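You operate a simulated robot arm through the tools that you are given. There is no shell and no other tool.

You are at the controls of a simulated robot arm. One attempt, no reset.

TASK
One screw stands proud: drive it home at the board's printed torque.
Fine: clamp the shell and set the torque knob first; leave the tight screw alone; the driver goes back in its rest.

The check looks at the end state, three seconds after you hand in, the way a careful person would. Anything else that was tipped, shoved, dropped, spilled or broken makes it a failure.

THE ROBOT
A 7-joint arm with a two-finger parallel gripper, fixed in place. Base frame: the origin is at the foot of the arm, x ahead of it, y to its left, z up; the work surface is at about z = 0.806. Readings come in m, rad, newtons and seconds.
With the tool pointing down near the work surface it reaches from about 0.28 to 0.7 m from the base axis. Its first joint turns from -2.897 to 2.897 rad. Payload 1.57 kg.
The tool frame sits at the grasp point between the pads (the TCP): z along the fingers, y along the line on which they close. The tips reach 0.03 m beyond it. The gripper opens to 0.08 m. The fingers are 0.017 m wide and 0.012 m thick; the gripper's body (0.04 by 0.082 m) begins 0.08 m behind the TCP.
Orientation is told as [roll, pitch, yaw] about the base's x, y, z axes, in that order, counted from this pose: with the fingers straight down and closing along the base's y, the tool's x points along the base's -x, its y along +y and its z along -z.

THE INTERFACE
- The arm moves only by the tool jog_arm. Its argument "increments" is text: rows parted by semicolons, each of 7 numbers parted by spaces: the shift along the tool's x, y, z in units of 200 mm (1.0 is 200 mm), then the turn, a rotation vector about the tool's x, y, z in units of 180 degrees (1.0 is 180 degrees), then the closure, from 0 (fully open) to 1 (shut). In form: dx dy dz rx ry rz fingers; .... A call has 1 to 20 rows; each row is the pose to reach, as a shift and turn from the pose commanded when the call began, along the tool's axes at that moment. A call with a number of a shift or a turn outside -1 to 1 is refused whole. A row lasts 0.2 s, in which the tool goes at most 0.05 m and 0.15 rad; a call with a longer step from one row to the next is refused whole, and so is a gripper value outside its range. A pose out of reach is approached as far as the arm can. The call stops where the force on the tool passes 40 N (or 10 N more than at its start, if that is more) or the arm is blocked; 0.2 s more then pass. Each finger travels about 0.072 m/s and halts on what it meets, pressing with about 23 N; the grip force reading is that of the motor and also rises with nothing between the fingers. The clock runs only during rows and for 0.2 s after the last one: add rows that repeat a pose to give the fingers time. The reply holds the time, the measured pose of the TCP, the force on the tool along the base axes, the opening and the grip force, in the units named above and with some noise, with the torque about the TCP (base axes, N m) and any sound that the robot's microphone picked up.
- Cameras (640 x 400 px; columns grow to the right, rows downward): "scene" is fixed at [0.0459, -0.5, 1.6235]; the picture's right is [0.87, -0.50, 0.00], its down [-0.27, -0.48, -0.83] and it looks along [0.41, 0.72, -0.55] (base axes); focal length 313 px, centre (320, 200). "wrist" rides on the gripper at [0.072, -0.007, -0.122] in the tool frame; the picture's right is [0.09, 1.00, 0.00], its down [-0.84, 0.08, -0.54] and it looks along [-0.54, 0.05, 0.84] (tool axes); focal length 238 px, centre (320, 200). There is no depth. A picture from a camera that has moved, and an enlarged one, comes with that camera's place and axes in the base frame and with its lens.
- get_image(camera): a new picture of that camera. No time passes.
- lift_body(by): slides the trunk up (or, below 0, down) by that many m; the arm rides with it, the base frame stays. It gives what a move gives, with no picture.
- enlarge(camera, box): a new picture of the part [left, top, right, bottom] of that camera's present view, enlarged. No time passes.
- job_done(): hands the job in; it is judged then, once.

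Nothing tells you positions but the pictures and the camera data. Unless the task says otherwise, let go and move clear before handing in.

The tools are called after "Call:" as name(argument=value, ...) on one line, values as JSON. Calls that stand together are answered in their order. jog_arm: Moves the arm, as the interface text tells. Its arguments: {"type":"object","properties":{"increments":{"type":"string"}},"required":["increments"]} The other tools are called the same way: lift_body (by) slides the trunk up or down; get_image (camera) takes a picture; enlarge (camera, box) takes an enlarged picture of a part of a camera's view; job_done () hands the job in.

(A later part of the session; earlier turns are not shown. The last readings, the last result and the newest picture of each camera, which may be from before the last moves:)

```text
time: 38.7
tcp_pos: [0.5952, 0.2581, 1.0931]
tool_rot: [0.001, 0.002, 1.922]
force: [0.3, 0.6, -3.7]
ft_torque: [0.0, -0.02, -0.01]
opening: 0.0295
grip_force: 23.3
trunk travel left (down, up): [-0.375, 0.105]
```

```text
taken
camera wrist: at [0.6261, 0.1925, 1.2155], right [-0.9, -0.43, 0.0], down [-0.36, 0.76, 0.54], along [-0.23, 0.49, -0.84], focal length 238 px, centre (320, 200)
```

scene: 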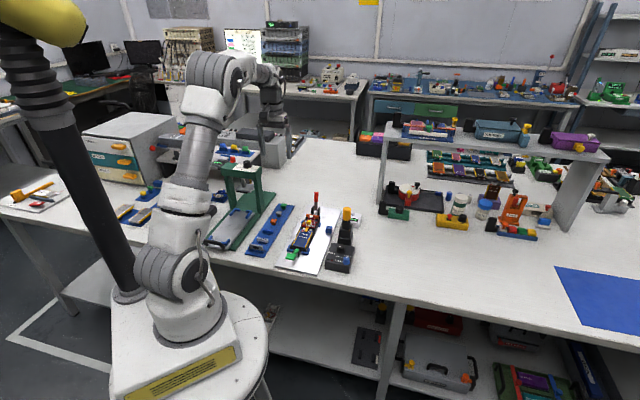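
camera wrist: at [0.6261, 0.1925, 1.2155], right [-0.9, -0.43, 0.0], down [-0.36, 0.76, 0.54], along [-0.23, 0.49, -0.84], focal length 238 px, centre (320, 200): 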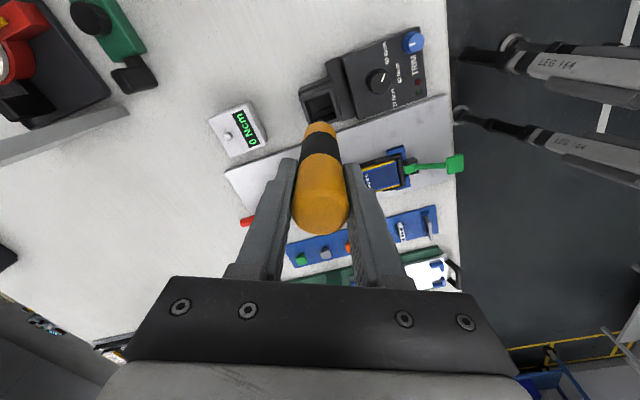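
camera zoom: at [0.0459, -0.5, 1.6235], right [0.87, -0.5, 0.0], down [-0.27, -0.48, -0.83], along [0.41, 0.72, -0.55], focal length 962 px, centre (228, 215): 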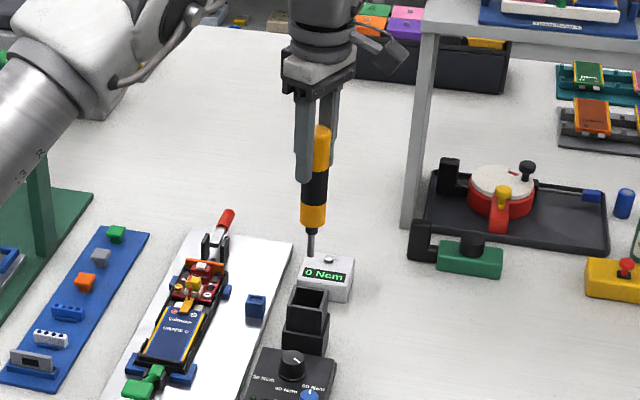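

The driver is free: handle, black band, nose and a steel bit. I'll measure the bit tip and re-measure the gold screw position.

Call:
enlarge(camera="scene", box=[335, 160, 365, 215])

Call:
enlarge(camera="scene", box=[340, 190, 356, 216])

Call:
enlarge(camera="scene", box=[300, 210, 326, 226])

Call:
enlarge(camera="wrist", box=[280, 100, 360, 250])

```text
7.27 times, centred on (350, 188) of scene
camera zoom: at [0.0459, -0.5, 1.6235], right [0.87, -0.5, 0.0], down [-0.27, -0.48, -0.83], along [0.41, 0.72, -0.55], focal length 2274 px, centre (102, 291)
```

zoom: 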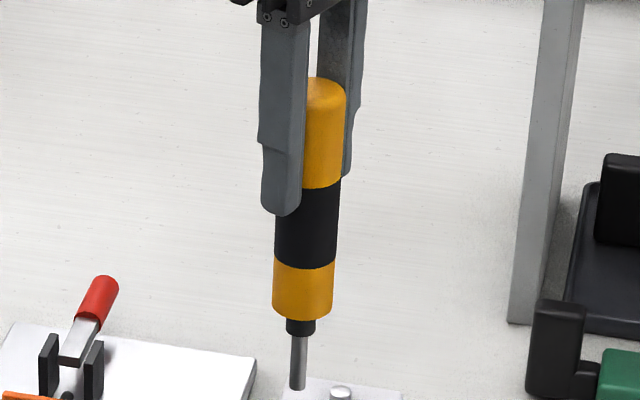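

```text
15.38 times, centred on (348, 203) of scene
camera zoom: at [0.0459, -0.5, 1.6235], right [0.87, -0.5, 0.0], down [-0.27, -0.48, -0.83], along [0.41, 0.72, -0.55], focal length 4810 px, centre (-111, 154)
```

zoom: 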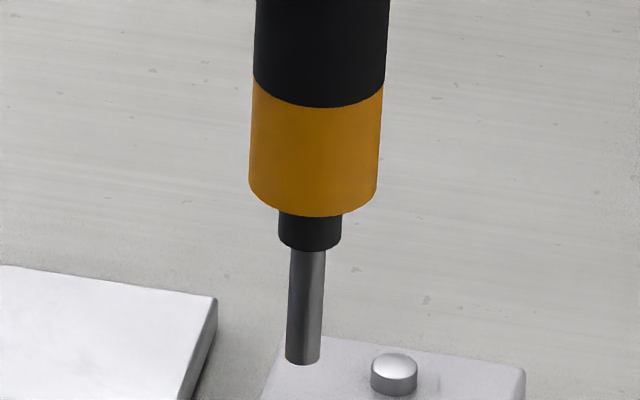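

```text
16.00 times, centred on (313, 218) of scene
camera zoom: at [0.0459, -0.5, 1.6235], right [0.87, -0.5, 0.0], down [-0.27, -0.48, -0.83], along [0.41, 0.72, -0.55], focal length 5002 px, centre (432, -88)
```

zoom: 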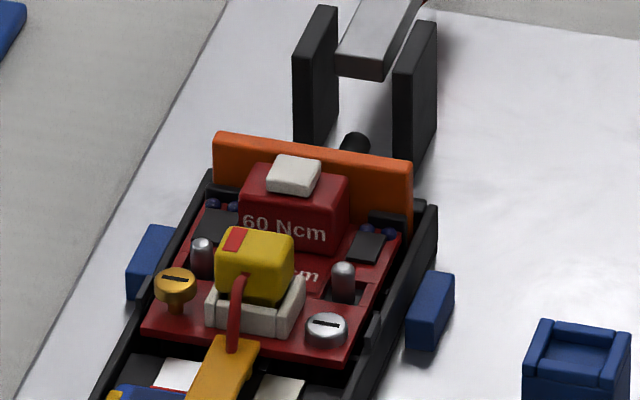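

```text
2.67 times, centred on (320, 175) of wrist
camera zoom: at [0.6261, 0.1925, 1.2155], right [-0.9, -0.43, 0.0], down [-0.36, 0.76, 0.54], along [-0.23, 0.49, -0.84], focal length 636 px, centre (320, 267)
```

zoom: 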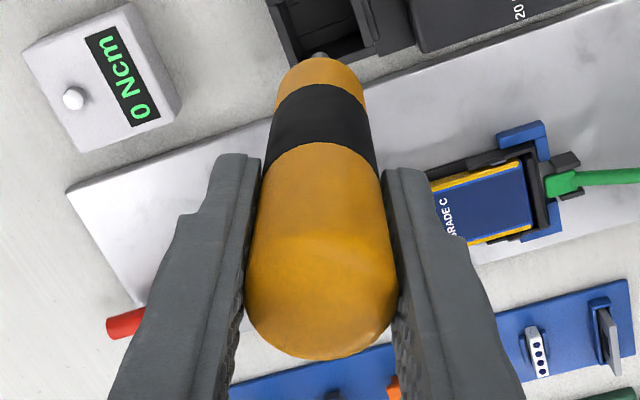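

The bit tip is about 0.146 m below the TCP. Combining three views, the gold screw head is at about (0.4925, 0.4088, 0.842). I'll carry the driver over at a safe height.

Call:
jog_arm(increments="-0.18 0.045 0 0 0 0 1; -0.36 0.09 0 0 0 0 1; -0.54 0.135 0 0 0 0 1; -0.72 0.18 0 0 0 0 1; -0.884 0.223 0 0 0 0 1; -0.884 0.223 0.12 0 0 0 1; -0.884 0.223 0.22 0 0 0 1; -0.884 0.223 0.22 0 0 0 1")

Call:
get_image(camera="scene")

Call:
enlarge(camera="scene", box=[290, 190, 335, 230])

Call:
get_image(camera="wrist")

```text
time: 40.5
tcp_pos: [0.4914, 0.408, 1.0495]
tool_rot: [0.0, 0.002, 1.922]
force: [0.0, -0.5, -3.4]
ft_torque: [0.0, 0.07, -0.01]
opening: 0.0295
grip_force: 23.0
trunk travel left (down, up): [-0.375, 0.105]
```

```text
taken
```

scene: 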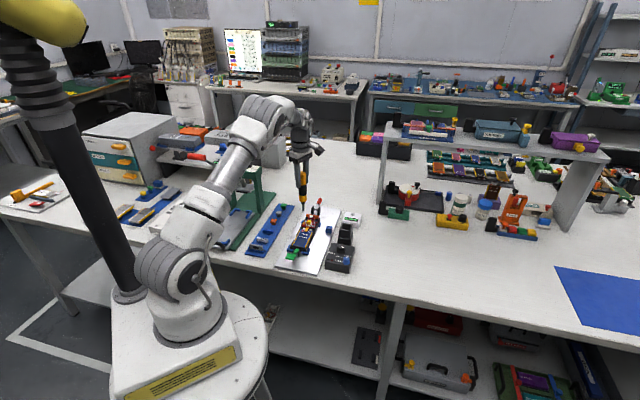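

```text
10.00 times, centred on (312, 210) of scene
camera zoom: at [0.0459, -0.5, 1.6235], right [0.87, -0.5, 0.0], down [-0.27, -0.48, -0.83], along [0.41, 0.72, -0.55], focal length 3126 px, centre (395, 100)
```

zoom: 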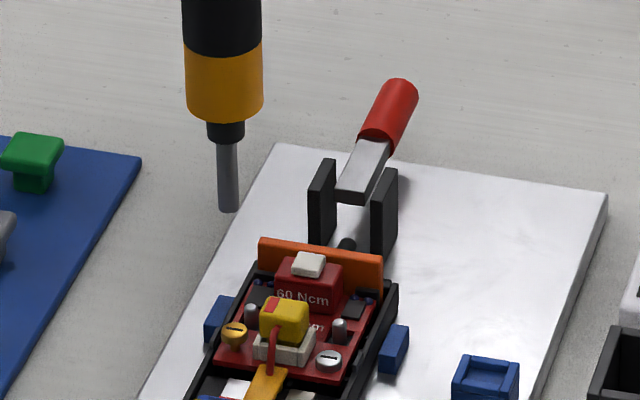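

```text
taken
camera wrist: at [0.523, 0.3427, 1.171], right [-0.9, -0.43, 0.0], down [-0.36, 0.76, 0.54], along [-0.23, 0.49, -0.84], focal length 238 px, centre (320, 200)
```

wrist: 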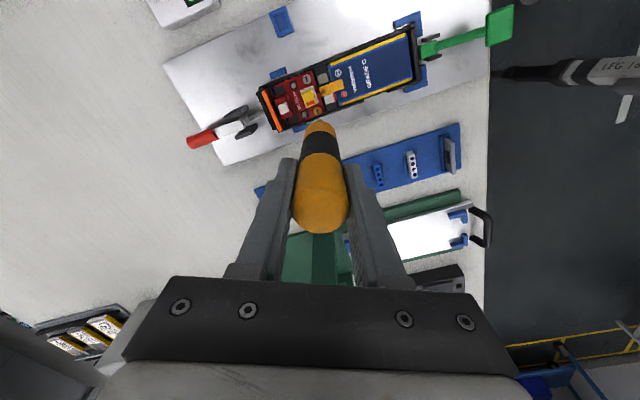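

Call:
enlarge(camera="wrist", box=[295, 80, 345, 140])

Call:
enlarge(camera="scene", box=[300, 205, 325, 228])

```text
6.67 times, centred on (320, 110) of wrist
camera zoom: at [0.523, 0.3427, 1.171], right [-0.9, -0.43, 0.0], down [-0.36, 0.76, 0.54], along [-0.23, 0.49, -0.84], focal length 1589 px, centre (320, 800)
```

zoom: 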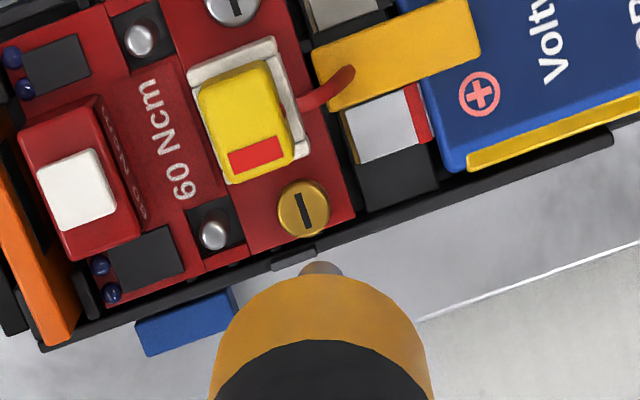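

```text
16.00 times, centred on (312, 216) of scene
camera zoom: at [0.0459, -0.5, 1.6235], right [0.87, -0.5, 0.0], down [-0.27, -0.48, -0.83], along [0.41, 0.72, -0.55], focal length 5002 px, centre (440, -64)
```

zoom: 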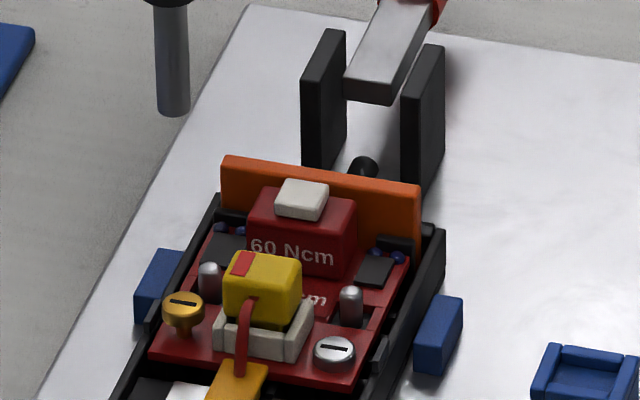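

The wrist view puts the screw at about (0.495, 0.4087), and the bit needs a ~2.5 mm correction. I'll apply it and descend to just above the screw head.

Call:
jog_arm(increments="0 -0.013 0 0 0 0 1; 0 -0.013 0.075 0 0 0 1; 0 -0.013 0.15 0 0 0 1; 0 -0.013 0.20 0 0 0 1; 0 -0.013 0.20 0 0 0 1")

Call:
enlarge(camera="wrist", box=[295, 80, 345, 140])

Call:
enlarge(camera="scene", box=[300, 205, 325, 228])

```text
time: 41.7
tcp_pos: [0.4938, 0.4088, 1.0089]
tool_rot: [0.0, 0.002, 1.921]
force: [0.2, -0.2, -2.8]
ft_torque: [0.03, 0.0, -0.04]
opening: 0.0292
grip_force: 23.0
trunk travel left (down, up): [-0.375, 0.105]
```

```text
6.67 times, centred on (320, 110) of wrist
camera zoom: at [0.5255, 0.3438, 1.1305], right [-0.9, -0.43, 0.0], down [-0.36, 0.76, 0.54], along [-0.23, 0.49, -0.84], focal length 1589 px, centre (320, 800)
```

zoom: 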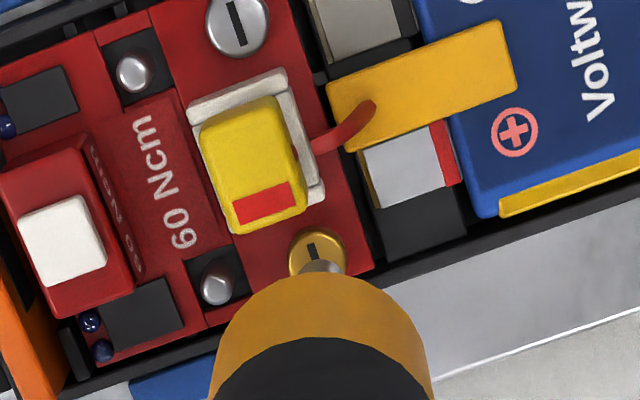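

```text
16.00 times, centred on (312, 216) of scene
camera zoom: at [0.0459, -0.5, 1.6235], right [0.87, -0.5, 0.0], down [-0.27, -0.48, -0.83], along [0.41, 0.72, -0.55], focal length 5002 px, centre (440, -64)
```

zoom: 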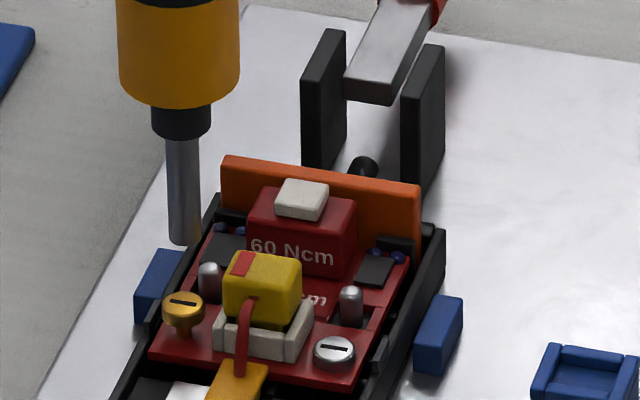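

The wrist and scene horizontal offsets together say I should shift about 2 mm in +y, and the tip is about 21 mm above the head. I'll shift and descend a further 13 mm.

Call:
jog_arm(increments="-0.009 -0.0035 0 0 0 0 1; -0.009 -0.0035 0.03 0 0 0 1; -0.009 -0.0035 0.065 0 0 0 1; -0.009 -0.0035 0.065 0 0 0 1")

Call:
enlarge(camera="wrist", box=[295, 80, 345, 140])

Call:
enlarge(camera="scene", box=[300, 205, 325, 228])

```text
time: 42.7
tcp_pos: [0.4935, 0.4096, 0.9944]
tool_rot: [0.0, 0.002, 1.922]
force: [-0.5, 0.1, -3.5]
ft_torque: [-0.02, 0.0, 0.0]
opening: 0.0293
grip_force: 22.9
trunk travel left (down, up): [-0.375, 0.105]
```

```text
6.67 times, centred on (320, 110) of wrist
camera zoom: at [0.5255, 0.3456, 1.1173], right [-0.9, -0.43, 0.0], down [-0.36, 0.76, 0.54], along [-0.23, 0.49, -0.84], focal length 1589 px, centre (320, 800)
```

zoom: 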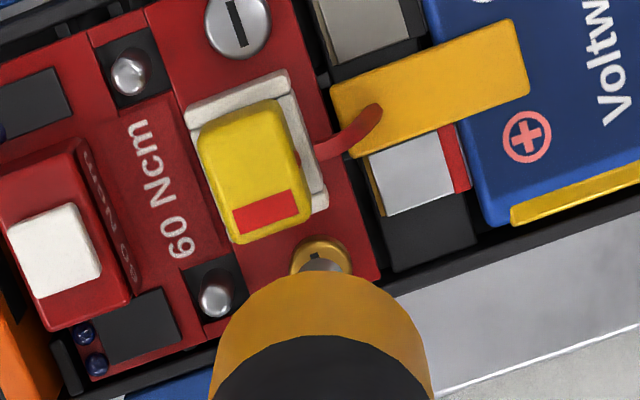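

```text
16.00 times, centred on (312, 216) of scene
camera zoom: at [0.0459, -0.5, 1.6235], right [0.87, -0.5, 0.0], down [-0.27, -0.48, -0.83], along [0.41, 0.72, -0.55], focal length 5002 px, centre (440, -64)
```

zoom: 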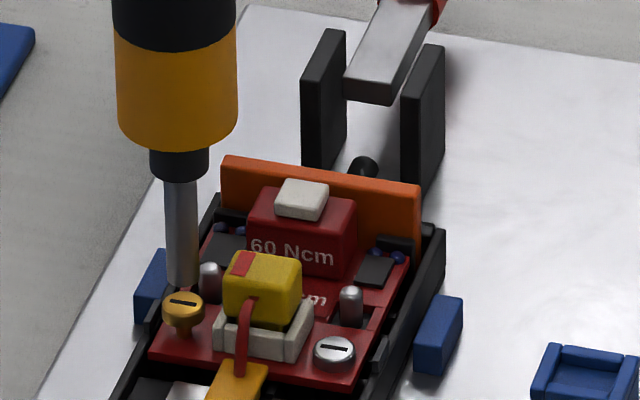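

The bit and screw head now line up in both views, with about 7 mm to go. I'll descend gently until contact and listen for any response.

Call:
jog_arm(increments="0 0 0.012 0 0 0 1; 0 0 0.024 0 0 0 1; 0 0 0.03 0 0 0 1; 0 0 0.03 0 0 0 1")

Call:
enlarge(camera="wrist", box=[295, 80, 345, 140])

Call:
enlarge(camera="scene", box=[302, 208, 322, 228])

```text
time: 43.7
tcp_pos: [0.4935, 0.41, 0.9892]
tool_rot: [-0.001, 0.002, 1.922]
force: [0.3, -0.9, -3.6]
ft_torque: [0.01, 0.0, 0.02]
opening: 0.0296
grip_force: 22.6
trunk travel left (down, up): [-0.375, 0.105]
```

```text
6.67 times, centred on (320, 110) of wrist
camera zoom: at [0.5254, 0.3453, 1.1115], right [-0.9, -0.43, 0.0], down [-0.36, 0.76, 0.54], along [-0.23, 0.49, -0.84], focal length 1589 px, centre (320, 800)
```

zoom: 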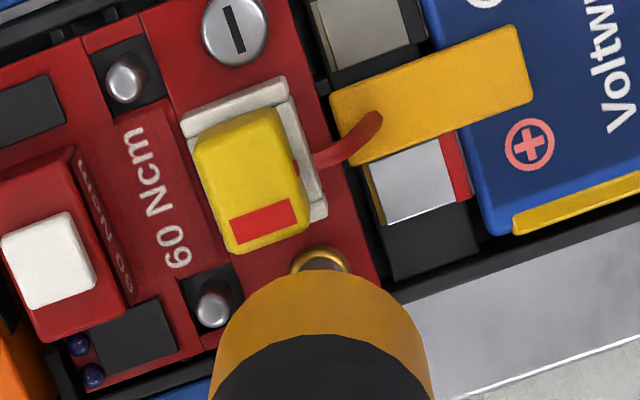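

```text
16.00 times, centred on (312, 218) of scene
camera zoom: at [0.0459, -0.5, 1.6235], right [0.87, -0.5, 0.0], down [-0.27, -0.48, -0.83], along [0.41, 0.72, -0.55], focal length 5002 px, centre (448, -88)
```

zoom: 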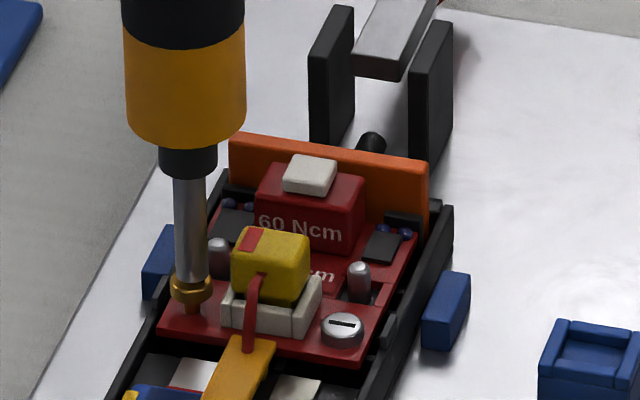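

Call:
jog_arm(increments="0 0 0.005 0 0 0 1; 0 0 0.010 0 0 0 1; 0 0 0.015 0 0 0 1; 0 0 0.015 0 0 0 1")

Call:
enlarge(camera="scene", box=[302, 208, 322, 228])

```text
time: 44.7
tcp_pos: [0.4938, 0.41, 0.9864]
tool_rot: [-0.001, 0.003, 1.923]
force: [1.0, -0.3, -2.6]
ft_torque: [0.03, -0.03, 0.0]
opening: 0.0296
grip_force: 23.2
trunk travel left (down, up): [-0.375, 0.105]
```

```text
16.00 times, centred on (312, 218) of scene
camera zoom: at [0.0459, -0.5, 1.6235], right [0.87, -0.5, 0.0], down [-0.27, -0.48, -0.83], along [0.41, 0.72, -0.55], focal length 5002 px, centre (448, -88)
```

zoom: 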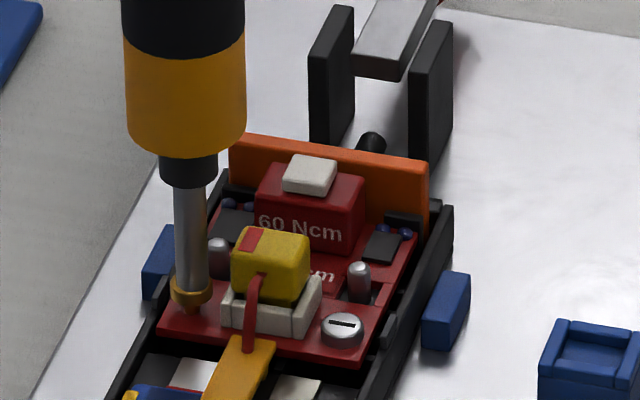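

Call:
jog_arm(increments="0 0 0.004 0 0 0 1; 0 0 0.008 0 0 0 1; 0 0 0.012 0 0 0 1; 0 0 0.012 0 0 0 1; 0 0 0.012 0 0 0 1")

Call:
enlarge(camera="scene", box=[302, 208, 322, 228])

Call:
enlarge(camera="scene", box=[325, 205, 375, 275])

```text
time: 45.9
tcp_pos: [0.4939, 0.4106, 0.9835]
tool_rot: [-0.001, 0.004, 1.921]
force: [0.1, 0.0, -0.2]
ft_torque: [0.04, -0.05, 0.02]
opening: 0.0296
grip_force: 22.6
trunk travel left (down, up): [-0.375, 0.105]
```

```text
16.00 times, centred on (312, 218) of scene
camera zoom: at [0.0459, -0.5, 1.6235], right [0.87, -0.5, 0.0], down [-0.27, -0.48, -0.83], along [0.41, 0.72, -0.55], focal length 5002 px, centre (448, -88)
```

zoom: 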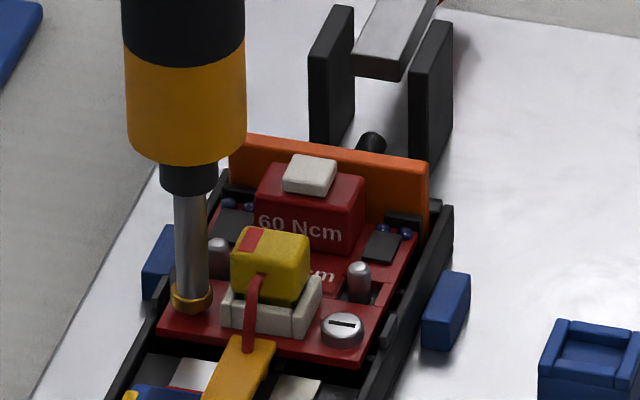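

```text
5.71 times, centred on (350, 240) of scene
camera zoom: at [0.0459, -0.5, 1.6235], right [0.87, -0.5, 0.0], down [-0.27, -0.48, -0.83], along [0.41, 0.72, -0.55], focal length 1787 px, centre (149, -29)
```

zoom: 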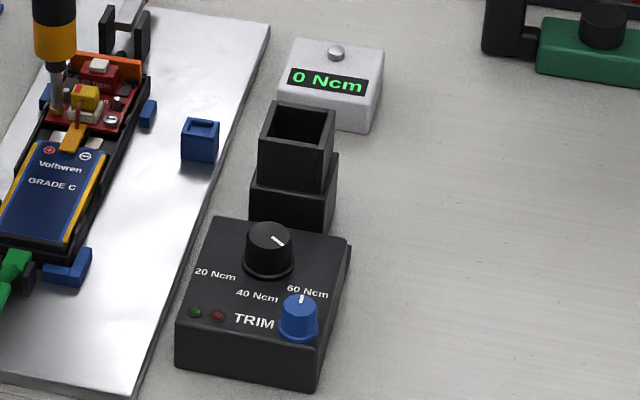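

The screw head is going down under the bit, so the driver runs when pressed. I'll keep a light downward follow and watch for the torque readout or a click.

Call:
jog_arm(increments="0 0 0.005 0 0 0 1; 0 0 0.01 0 0 0 1; 0 0 0.01 0 0 0 1; 0 0 0.01 0 0 0 1; 0 0 0.01 0 0 0 1")

Call:
enlarge(camera="scene", box=[302, 208, 322, 228])

Call:
enlarge(camera="scene", box=[325, 205, 375, 275])

```text
time: 47.1
tcp_pos: [0.4938, 0.4106, 0.982]
tool_rot: [0.001, 0.003, 1.922]
force: [-0.1, -0.8, 2.0]
ft_torque: [-0.05, 0.0, -0.01]
opening: 0.0295
grip_force: 23.3
trunk travel left (down, up): [-0.375, 0.105]
```

```text
16.00 times, centred on (312, 218) of scene
camera zoom: at [0.0459, -0.5, 1.6235], right [0.87, -0.5, 0.0], down [-0.27, -0.48, -0.83], along [0.41, 0.72, -0.55], focal length 5002 px, centre (448, -88)
```

zoom: 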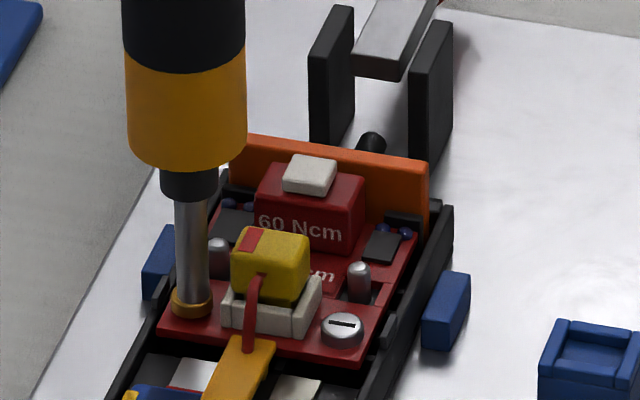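

```text
5.71 times, centred on (350, 240) of scene
camera zoom: at [0.0459, -0.5, 1.6235], right [0.87, -0.5, 0.0], down [-0.27, -0.48, -0.83], along [0.41, 0.72, -0.55], focal length 1787 px, centre (149, -29)
```

zoom: 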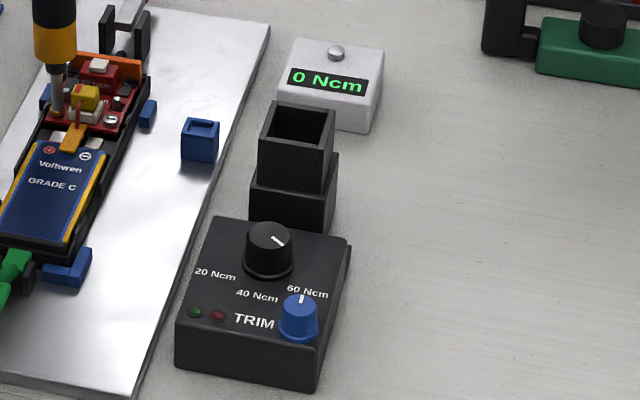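

Call:
jog_arm(increments="0 0 0.005 0 0 0 1; 0 0 0.01 0 0 0 1; 0 0 0.015 0 0 0 1; 0 0 0.015 0 0 0 1; 0 0 0.015 0 0 0 1; 0 0 0.015 0 0 0 1")

Call:
enlarge(camera="scene", box=[302, 208, 322, 228])

Call:
enlarge(camera="scene", box=[325, 205, 375, 275])

```text
time: 48.5
tcp_pos: [0.4935, 0.411, 0.9783]
tool_rot: [0.0, 0.0, 1.922]
force: [-0.7, -0.5, -0.6]
ft_torque: [0.05, -0.09, 0.02]
opening: 0.0296
grip_force: 23.4
trunk travel left (down, up): [-0.375, 0.105]
```

```text
16.00 times, centred on (312, 218) of scene
camera zoom: at [0.0459, -0.5, 1.6235], right [0.87, -0.5, 0.0], down [-0.27, -0.48, -0.83], along [0.41, 0.72, -0.55], focal length 5002 px, centre (448, -88)
```

zoom: 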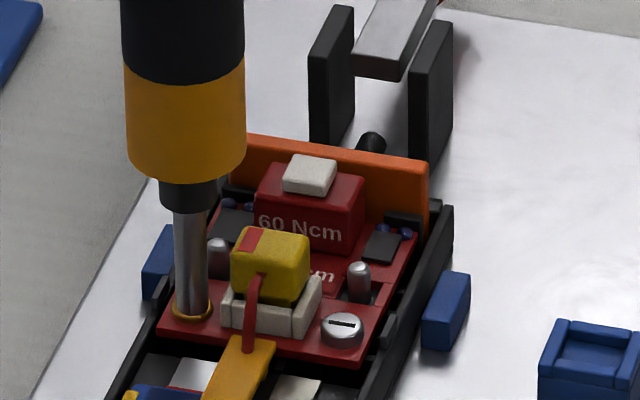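

```text
5.71 times, centred on (350, 240) of scene
camera zoom: at [0.0459, -0.5, 1.6235], right [0.87, -0.5, 0.0], down [-0.27, -0.48, -0.83], along [0.41, 0.72, -0.55], focal length 1787 px, centre (149, -29)
```

zoom: 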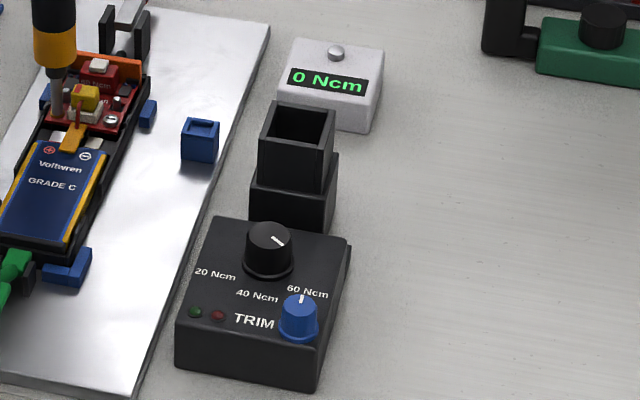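

Call:
enlarge(camera="scene", box=[304, 217, 316, 227])

Call:
enlarge(camera="wrist", box=[305, 95, 340, 125])

```text
16.00 times, centred on (310, 222) of scene
camera zoom: at [0.0459, -0.5, 1.6235], right [0.87, -0.5, 0.0], down [-0.27, -0.48, -0.83], along [0.41, 0.72, -0.55], focal length 5002 px, centre (480, -152)
```

zoom: 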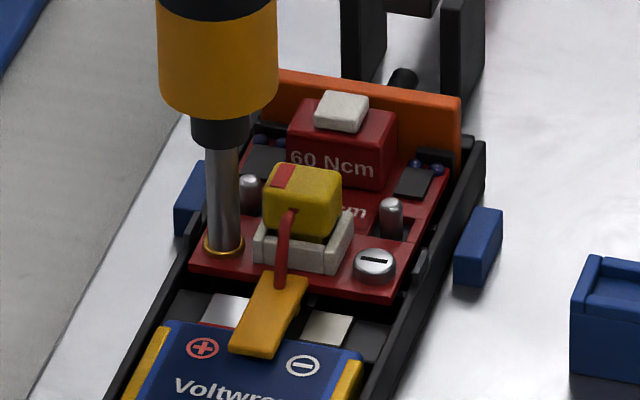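

```text
13.33 times, centred on (322, 110) of wrist
camera zoom: at [0.5252, 0.3454, 1.1009], right [-0.9, -0.43, 0.0], down [-0.36, 0.76, 0.54], along [-0.23, 0.49, -0.84], focal length 3178 px, centre (287, 1400)
```

zoom: 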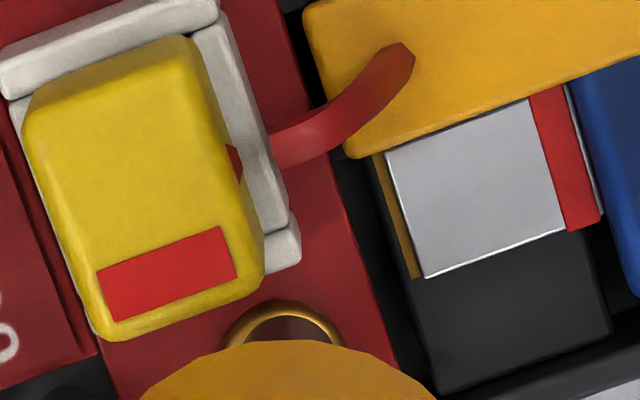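

Call:
jog_arm(increments="0 0 0 0 0 0 1; 0 0 0 0 0 0 1; 0 0 0 0 0 0 1; 0 0 0 0 0 0 1; 0 0 0 0 0 0 1")

Call:
enlarge(camera="scene", box=[304, 217, 316, 227])

```text
time: 49.7
tcp_pos: [0.4935, 0.411, 0.9788]
tool_rot: [0.0, 0.002, 1.922]
force: [-1.0, -0.3, -0.8]
ft_torque: [0.0, 0.03, 0.03]
opening: 0.0297
grip_force: 23.3
trunk travel left (down, up): [-0.375, 0.105]
```

```text
16.00 times, centred on (310, 222) of scene
camera zoom: at [0.0459, -0.5, 1.6235], right [0.87, -0.5, 0.0], down [-0.27, -0.48, -0.83], along [0.41, 0.72, -0.55], focal length 5002 px, centre (480, -152)
```

zoom: 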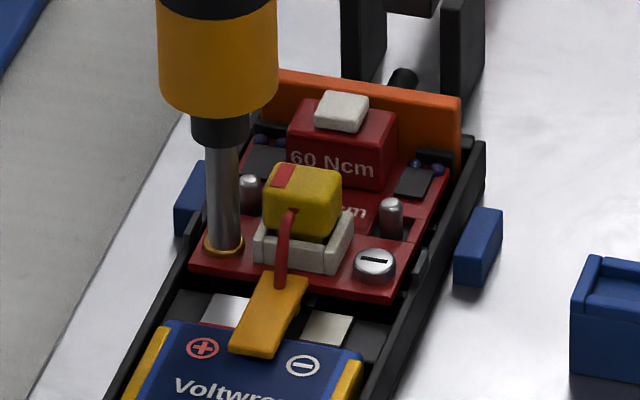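

Call:
jog_arm(increments="0 0 0.004 0 0 0 1; 0 0 0.008 0 0 0 1; 0 0 0.008 0 0 0 1; 0 0 0.008 0 0 0 1; 0 0 0.008 0 0 0 1")

Call:
enlarge(camera="scene", box=[304, 217, 316, 227])

Call:
enlarge(camera="scene", box=[330, 205, 370, 275])

```text
time: 50.9
tcp_pos: [0.4942, 0.4108, 0.9776]
tool_rot: [0.0, 0.001, 1.922]
force: [0.1, 0.6, 1.5]
ft_torque: [0.07, -0.03, -0.01]
opening: 0.0294
grip_force: 23.1
trunk travel left (down, up): [-0.375, 0.105]
```

```text
16.00 times, centred on (310, 222) of scene
camera zoom: at [0.0459, -0.5, 1.6235], right [0.87, -0.5, 0.0], down [-0.27, -0.48, -0.83], along [0.41, 0.72, -0.55], focal length 5002 px, centre (480, -152)
```

zoom: 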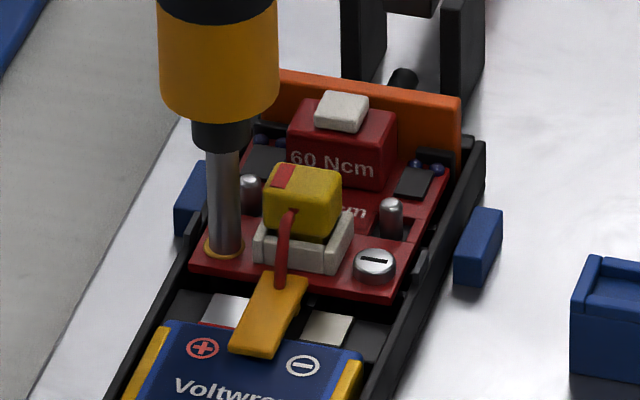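

```text
5.71 times, centred on (350, 240) of scene
camera zoom: at [0.0459, -0.5, 1.6235], right [0.87, -0.5, 0.0], down [-0.27, -0.48, -0.83], along [0.41, 0.72, -0.55], focal length 1787 px, centre (149, -29)
```

zoom: 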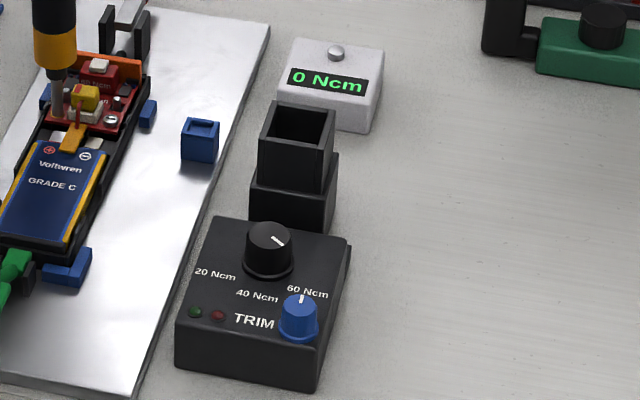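

The head now looks close to board level, but there has been no click. I'll lift the bit a little to inspect the actual screw height before going any further.

Call:
jog_arm(increments="0 0 -0.02 0 0 0 1; 0 0 -0.06 0 0 0 1; 0 0 -0.12 0 0 0 1; 0 0 -0.12 0 0 0 1")

Call:
enlarge(camera="scene", box=[304, 217, 316, 227])

Call:
enlarge(camera="wrist", box=[300, 70, 345, 125])

```text
time: 51.9
tcp_pos: [0.4929, 0.41, 1.0019]
tool_rot: [0.0, 0.002, 1.921]
force: [0.5, -0.4, -3.6]
ft_torque: [0.01, 0.0, -0.01]
opening: 0.0292
grip_force: 22.5
trunk travel left (down, up): [-0.375, 0.105]
```

```text
16.00 times, centred on (310, 222) of scene
camera zoom: at [0.0459, -0.5, 1.6235], right [0.87, -0.5, 0.0], down [-0.27, -0.48, -0.83], along [0.41, 0.72, -0.55], focal length 5002 px, centre (480, -152)
```

zoom: 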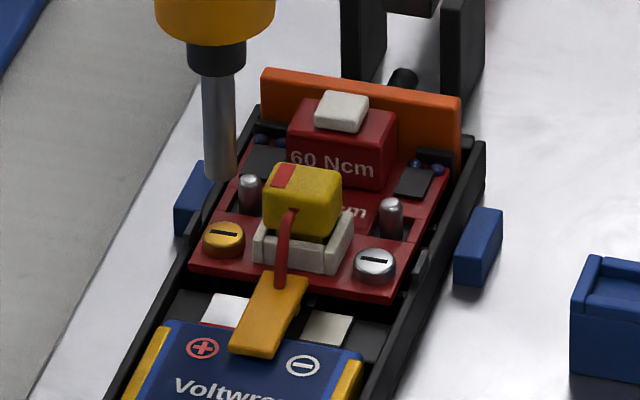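

```text
7.27 times, centred on (322, 98) of wrist
camera zoom: at [0.5249, 0.3454, 1.1234], right [-0.9, -0.43, 0.0], down [-0.36, 0.76, 0.54], along [-0.23, 0.49, -0.84], focal length 1734 px, centre (302, 946)
```

zoom: 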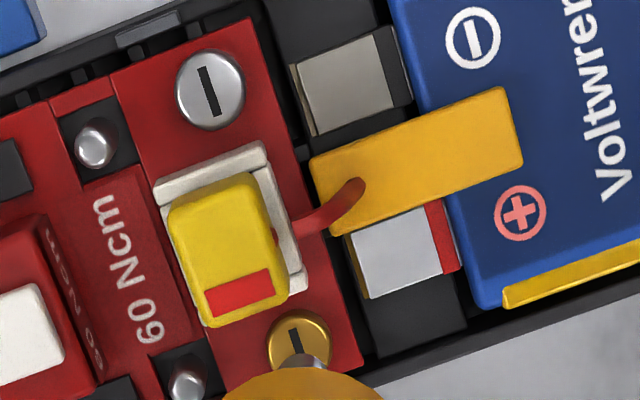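

The gold screw now sits at the same height as the tight silver one. I'll check the LEDs and the readout for any sign of reached torque.

Call:
enlarge(camera="scene", box=[325, 240, 360, 275])

Call:
enlarge(camera="scene", box=[340, 205, 370, 235])

Call:
enlarge(camera="scene", box=[290, 140, 330, 220])

```text
11.43 times, centred on (342, 258) of scene
camera zoom: at [0.0459, -0.5, 1.6235], right [0.87, -0.5, 0.0], down [-0.27, -0.48, -0.83], along [0.41, 0.72, -0.55], focal length 3573 px, centre (63, -457)
```

zoom: 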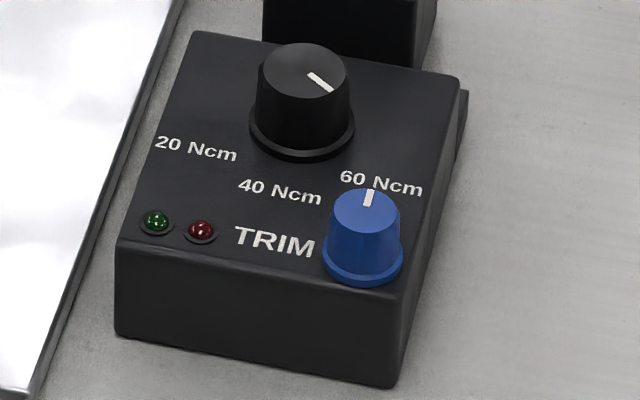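

```text
13.33 times, centred on (355, 220) of scene
camera zoom: at [0.0459, -0.5, 1.6235], right [0.87, -0.5, 0.0], down [-0.27, -0.48, -0.83], along [0.41, 0.72, -0.55], focal length 4169 px, centre (-147, -67)
```

zoom: 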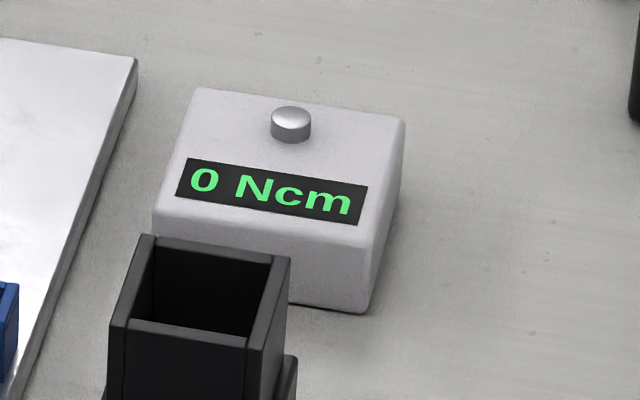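

```text
5.00 times, centred on (310, 180) of scene
camera zoom: at [0.0459, -0.5, 1.6235], right [0.87, -0.5, 0.0], down [-0.27, -0.48, -0.83], along [0.41, 0.72, -0.55], focal length 1563 px, centre (370, 300)
```

zoom: 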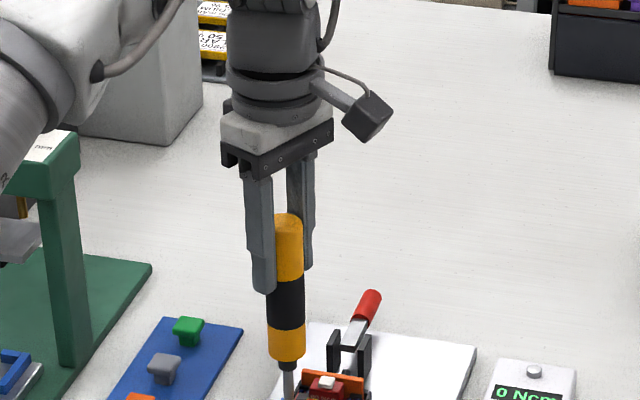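

The screw is home, but I saw no click and no LED, so I'm not sure the clutch was reached. I'll re-engage and press more firmly for longer, watching the LEDs.

Call:
jog_arm(increments="0 0 0.05 0 0 0 1; 0 0 0.09 0 0 0 1; 0 0 0.11 0 0 0 1; 0 0 0.12 0 0 0 1; 0 0 0.13 0 0 0 1; 0 0 0.135 0 0 0 1; 0 0 0.135 0 0 0 1; 0 0 0.135 0 0 0 1; 0 0 0.135 0 0 0 1; 0 0 0.135 0 0 0 1")

Call:
enlarge(camera="scene", box=[304, 217, 316, 227])

Call:
enlarge(camera="scene", box=[325, 240, 360, 275])

```text
time: 54.1
tcp_pos: [0.4924, 0.4097, 0.9767]
tool_rot: [-0.004, 0.002, 1.922]
force: [-0.1, 0.7, 16.1]
ft_torque: [0.03, -0.1, -0.01]
opening: 0.0296
grip_force: 22.5
trunk travel left (down, up): [-0.375, 0.105]
```

```text
16.00 times, centred on (310, 222) of scene
camera zoom: at [0.0459, -0.5, 1.6235], right [0.87, -0.5, 0.0], down [-0.27, -0.48, -0.83], along [0.41, 0.72, -0.55], focal length 5002 px, centre (480, -152)
```

zoom: 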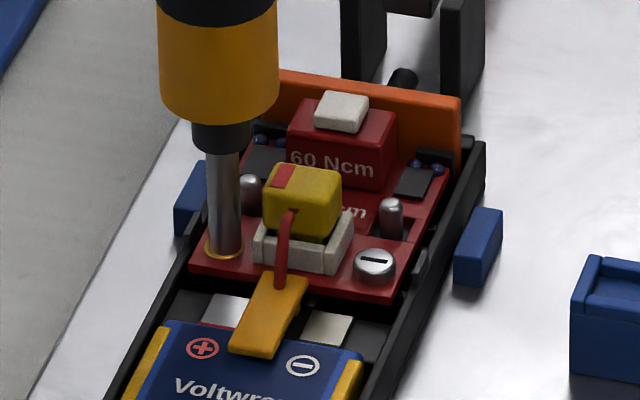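

```text
11.43 times, centred on (342, 258) of scene
camera zoom: at [0.0459, -0.5, 1.6235], right [0.87, -0.5, 0.0], down [-0.27, -0.48, -0.83], along [0.41, 0.72, -0.55], focal length 3573 px, centre (63, -457)
```

zoom: 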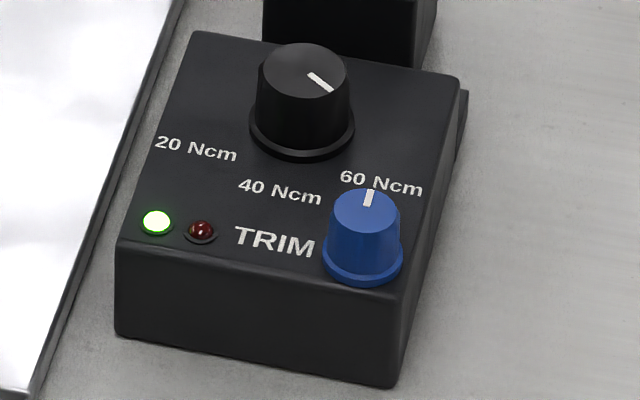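

The green LED is lit, so the driver ran and the clutch reached its set torque under firm pressure. I'll hold a moment longer to see whether that state is stable.

Call:
jog_arm(increments="0 0 0 0 0 0 1; 0 0 0 0 0 0 1; 0 0 0 0 0 0 1; 0 0 0 0 0 0 1; 0 0 0 0 0 0 1")

Call:
enlarge(camera="scene", box=[325, 200, 370, 275])

```text
time: 55.3
tcp_pos: [0.4926, 0.4097, 0.9756]
tool_rot: [-0.002, 0.001, 1.922]
force: [1.1, 0.6, 15.1]
ft_torque: [0.1, -0.15, 0.02]
opening: 0.0294
grip_force: 23.3
trunk travel left (down, up): [-0.375, 0.105]
```

```text
5.33 times, centred on (348, 238) of scene
camera zoom: at [0.0459, -0.5, 1.6235], right [0.87, -0.5, 0.0], down [-0.27, -0.48, -0.83], along [0.41, 0.72, -0.55], focal length 1668 px, centre (173, 0)
```

zoom: 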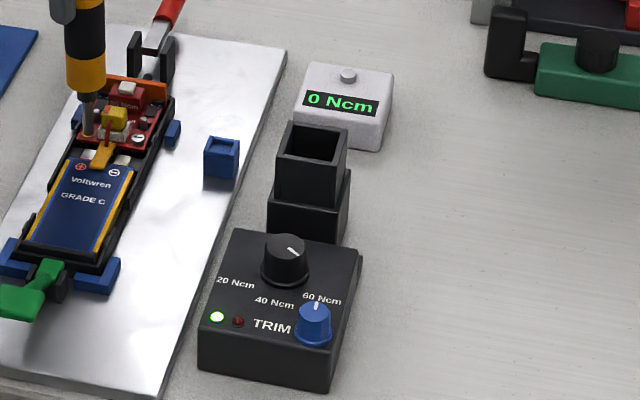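

The LED stays green. I'll lift off the screw and inspect.

Call:
jog_arm(increments="0 0 -0.03 0 0 0 1; 0 0 -0.08 0 0 0 1; 0 0 -0.2 0 0 0 1; 0 0 -0.36 0 0 0 1; 0 0 -0.56 0 0 0 1; 0 0 -0.62 0 0 0 1; 0 0 -0.62 0 0 0 1")

Call:
enlarge(camera="scene", box=[304, 217, 316, 227])

Call:
enlarge(camera="scene", box=[325, 240, 360, 275])

Call:
enlarge(camera="scene", box=[285, 130, 335, 220])

Call:
enlarge(camera="wrist", box=[280, 80, 360, 250])

```text
time: 56.9
tcp_pos: [0.4933, 0.4096, 1.0987]
tool_rot: [0.001, 0.002, 1.922]
force: [0.5, -0.4, -2.7]
ft_torque: [0.03, -0.01, 0.0]
opening: 0.0295
grip_force: 23.5
trunk travel left (down, up): [-0.375, 0.105]
```

```text
16.00 times, centred on (310, 222) of scene
camera zoom: at [0.0459, -0.5, 1.6235], right [0.87, -0.5, 0.0], down [-0.27, -0.48, -0.83], along [0.41, 0.72, -0.55], focal length 5002 px, centre (480, -152)
```

zoom: 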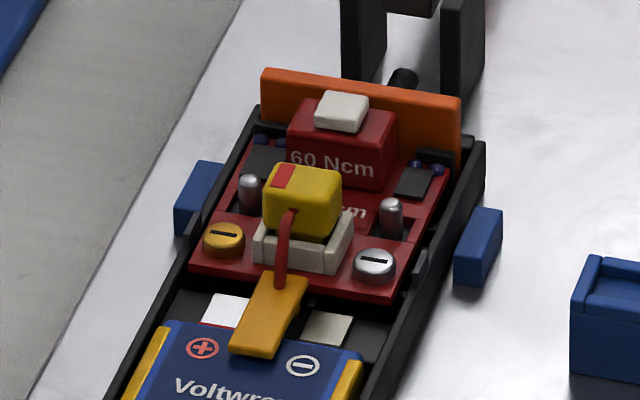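

```text
11.43 times, centred on (342, 258) of scene
camera zoom: at [0.0459, -0.5, 1.6235], right [0.87, -0.5, 0.0], down [-0.27, -0.48, -0.83], along [0.41, 0.72, -0.55], focal length 3573 px, centre (63, -457)
```

zoom: 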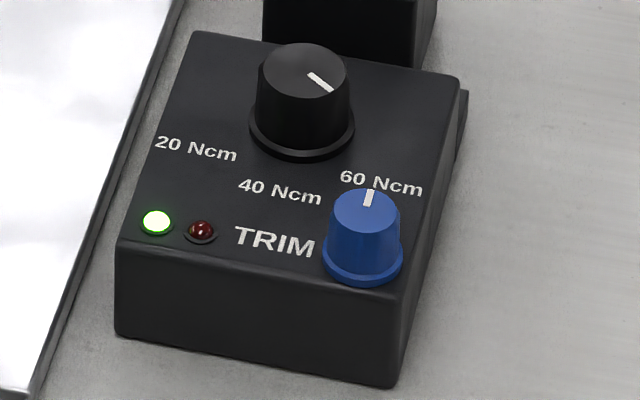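

```text
4.44 times, centred on (310, 175) of scene
camera zoom: at [0.0459, -0.5, 1.6235], right [0.87, -0.5, 0.0], down [-0.27, -0.48, -0.83], along [0.41, 0.72, -0.55], focal length 1390 px, centre (364, 311)
```

zoom: 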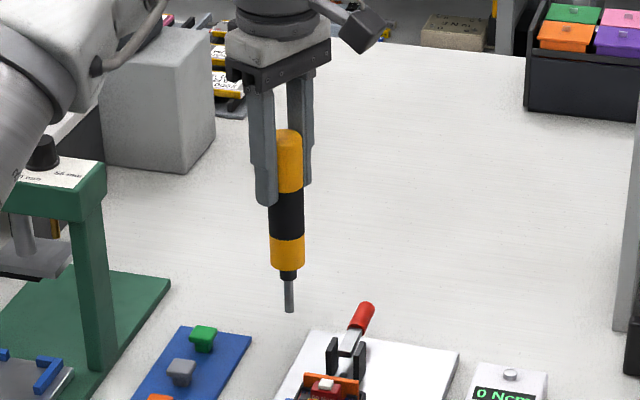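

```text
2.35 times, centred on (320, 165) of wrist
camera zoom: at [0.5254, 0.3454, 1.2204], right [-0.9, -0.43, 0.0], down [-0.36, 0.76, 0.54], along [-0.23, 0.49, -0.84], focal length 561 px, centre (320, 282)
```

zoom: 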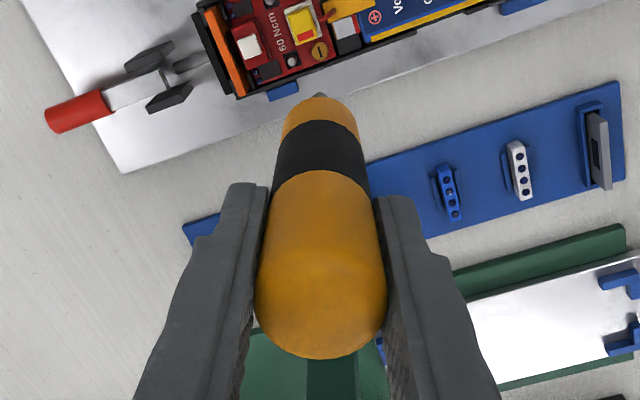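

The green LED is latched and the gold screw is seated level with the silver one. Now I'll carry the driver back above its rest, using the same yaw and lateral pose it was picked with.

Call:
jog_arm(increments="0.18 -0.043 0 0 0 0 1; 0.36 -0.086 0 0 0 0 1; 0.54 -0.129 0 0 0 0 1; 0.72 -0.172 0 0 0 0 1; 0.893 -0.212 0 0 0 0 1; 0.893 -0.212 0 0 0 0 1; 0.893 -0.212 0 0 0 0 1")

Call:
enlarge(camera="scene", box=[330, 165, 365, 250])

Call:
enlarge(camera="scene", box=[336, 195, 362, 235])

Call:
enlarge(camera="wrist", box=[285, 80, 355, 150])

```text
time: 58.5
tcp_pos: [0.5944, 0.2574, 1.0996]
tool_rot: [0.001, 0.002, 1.922]
force: [1.2, -0.3, -3.2]
ft_torque: [0.02, 0.0, -0.01]
opening: 0.0293
grip_force: 22.9
trunk travel left (down, up): [-0.375, 0.105]
```

```text
4.71 times, centred on (348, 208) of scene
camera zoom: at [0.0459, -0.5, 1.6235], right [0.87, -0.5, 0.0], down [-0.27, -0.48, -0.83], along [0.41, 0.72, -0.55], focal length 1471 px, centre (191, 165)
```

zoom: 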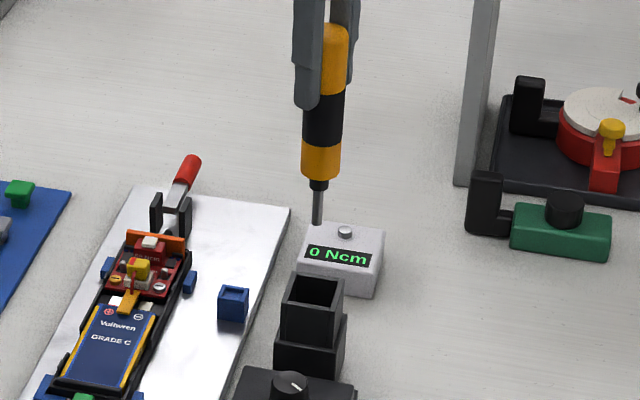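

```text
10.00 times, centred on (349, 215) of scene
camera zoom: at [0.0459, -0.5, 1.6235], right [0.87, -0.5, 0.0], down [-0.27, -0.48, -0.83], along [0.41, 0.72, -0.55], focal length 3126 px, centre (30, 50)
```

zoom: 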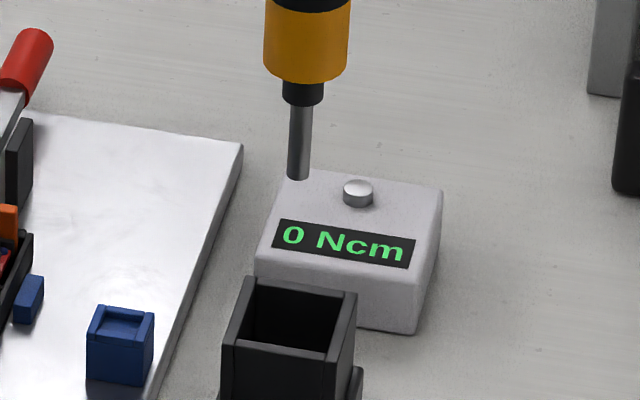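

```text
5.71 times, centred on (320, 115) of wrist
camera zoom: at [0.6258, 0.1922, 1.2208], right [-0.9, -0.43, 0.0], down [-0.36, 0.76, 0.54], along [-0.23, 0.49, -0.84], focal length 1362 px, centre (320, 686)
```

zoom: 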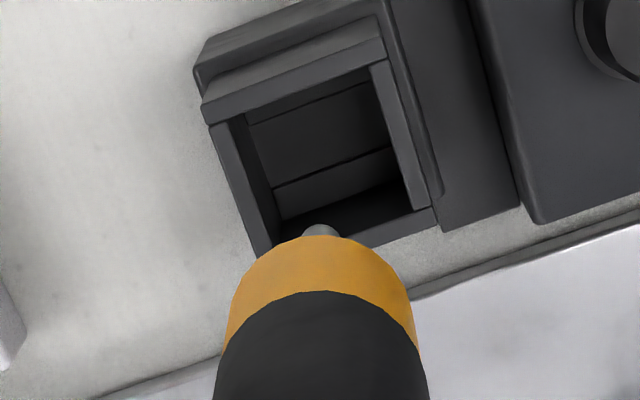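

The bit is centred over the rest in both views. I'll descend in stages, checking before the wider nose enters.

Call:
jog_arm(increments="0 0 0.12 0 0 0 1; 0 0 0.24 0 0 0 1; 0 0 0.36 0 0 0 1; 0 0 0.46 0 0 0 1; 0 0 0.46 0 0 0 1")

Call:
enlarge(camera="scene", box=[336, 200, 362, 240])

Call:
enlarge(camera="wrist", box=[285, 80, 355, 150])

```text
time: 59.7
tcp_pos: [0.5948, 0.2573, 1.0046]
tool_rot: [0.0, 0.002, 1.924]
force: [0.9, 0.3, -4.2]
ft_torque: [-0.01, 0.0, 0.03]
opening: 0.0291
grip_force: 23.1
trunk travel left (down, up): [-0.375, 0.105]
```

```text
10.00 times, centred on (349, 220) of scene
camera zoom: at [0.0459, -0.5, 1.6235], right [0.87, -0.5, 0.0], down [-0.27, -0.48, -0.83], along [0.41, 0.72, -0.55], focal length 3126 px, centre (30, 0)
```

zoom: 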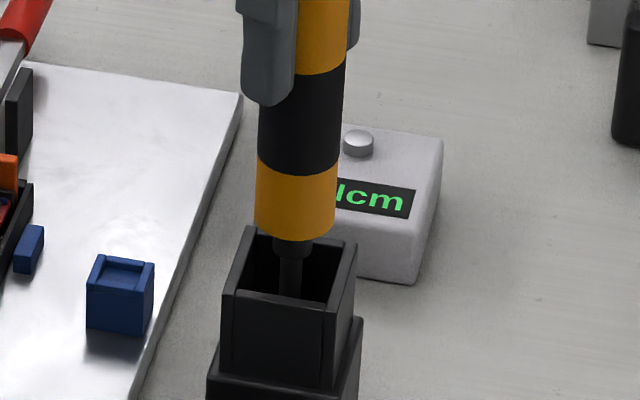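

```text
5.71 times, centred on (320, 115) of wrist
camera zoom: at [0.6267, 0.1925, 1.1282], right [-0.9, -0.43, 0.0], down [-0.36, 0.76, 0.54], along [-0.23, 0.49, -0.84], focal length 1362 px, centre (320, 686)
```

zoom: 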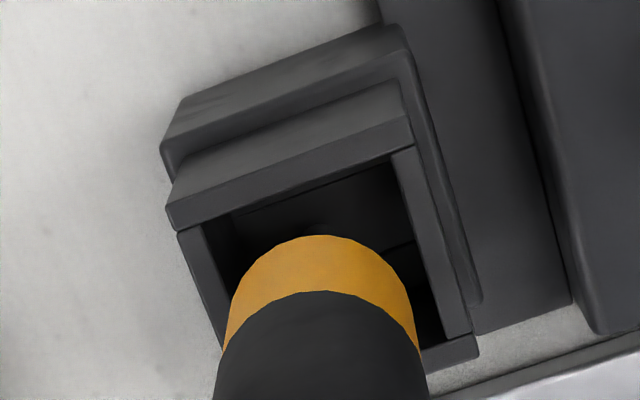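

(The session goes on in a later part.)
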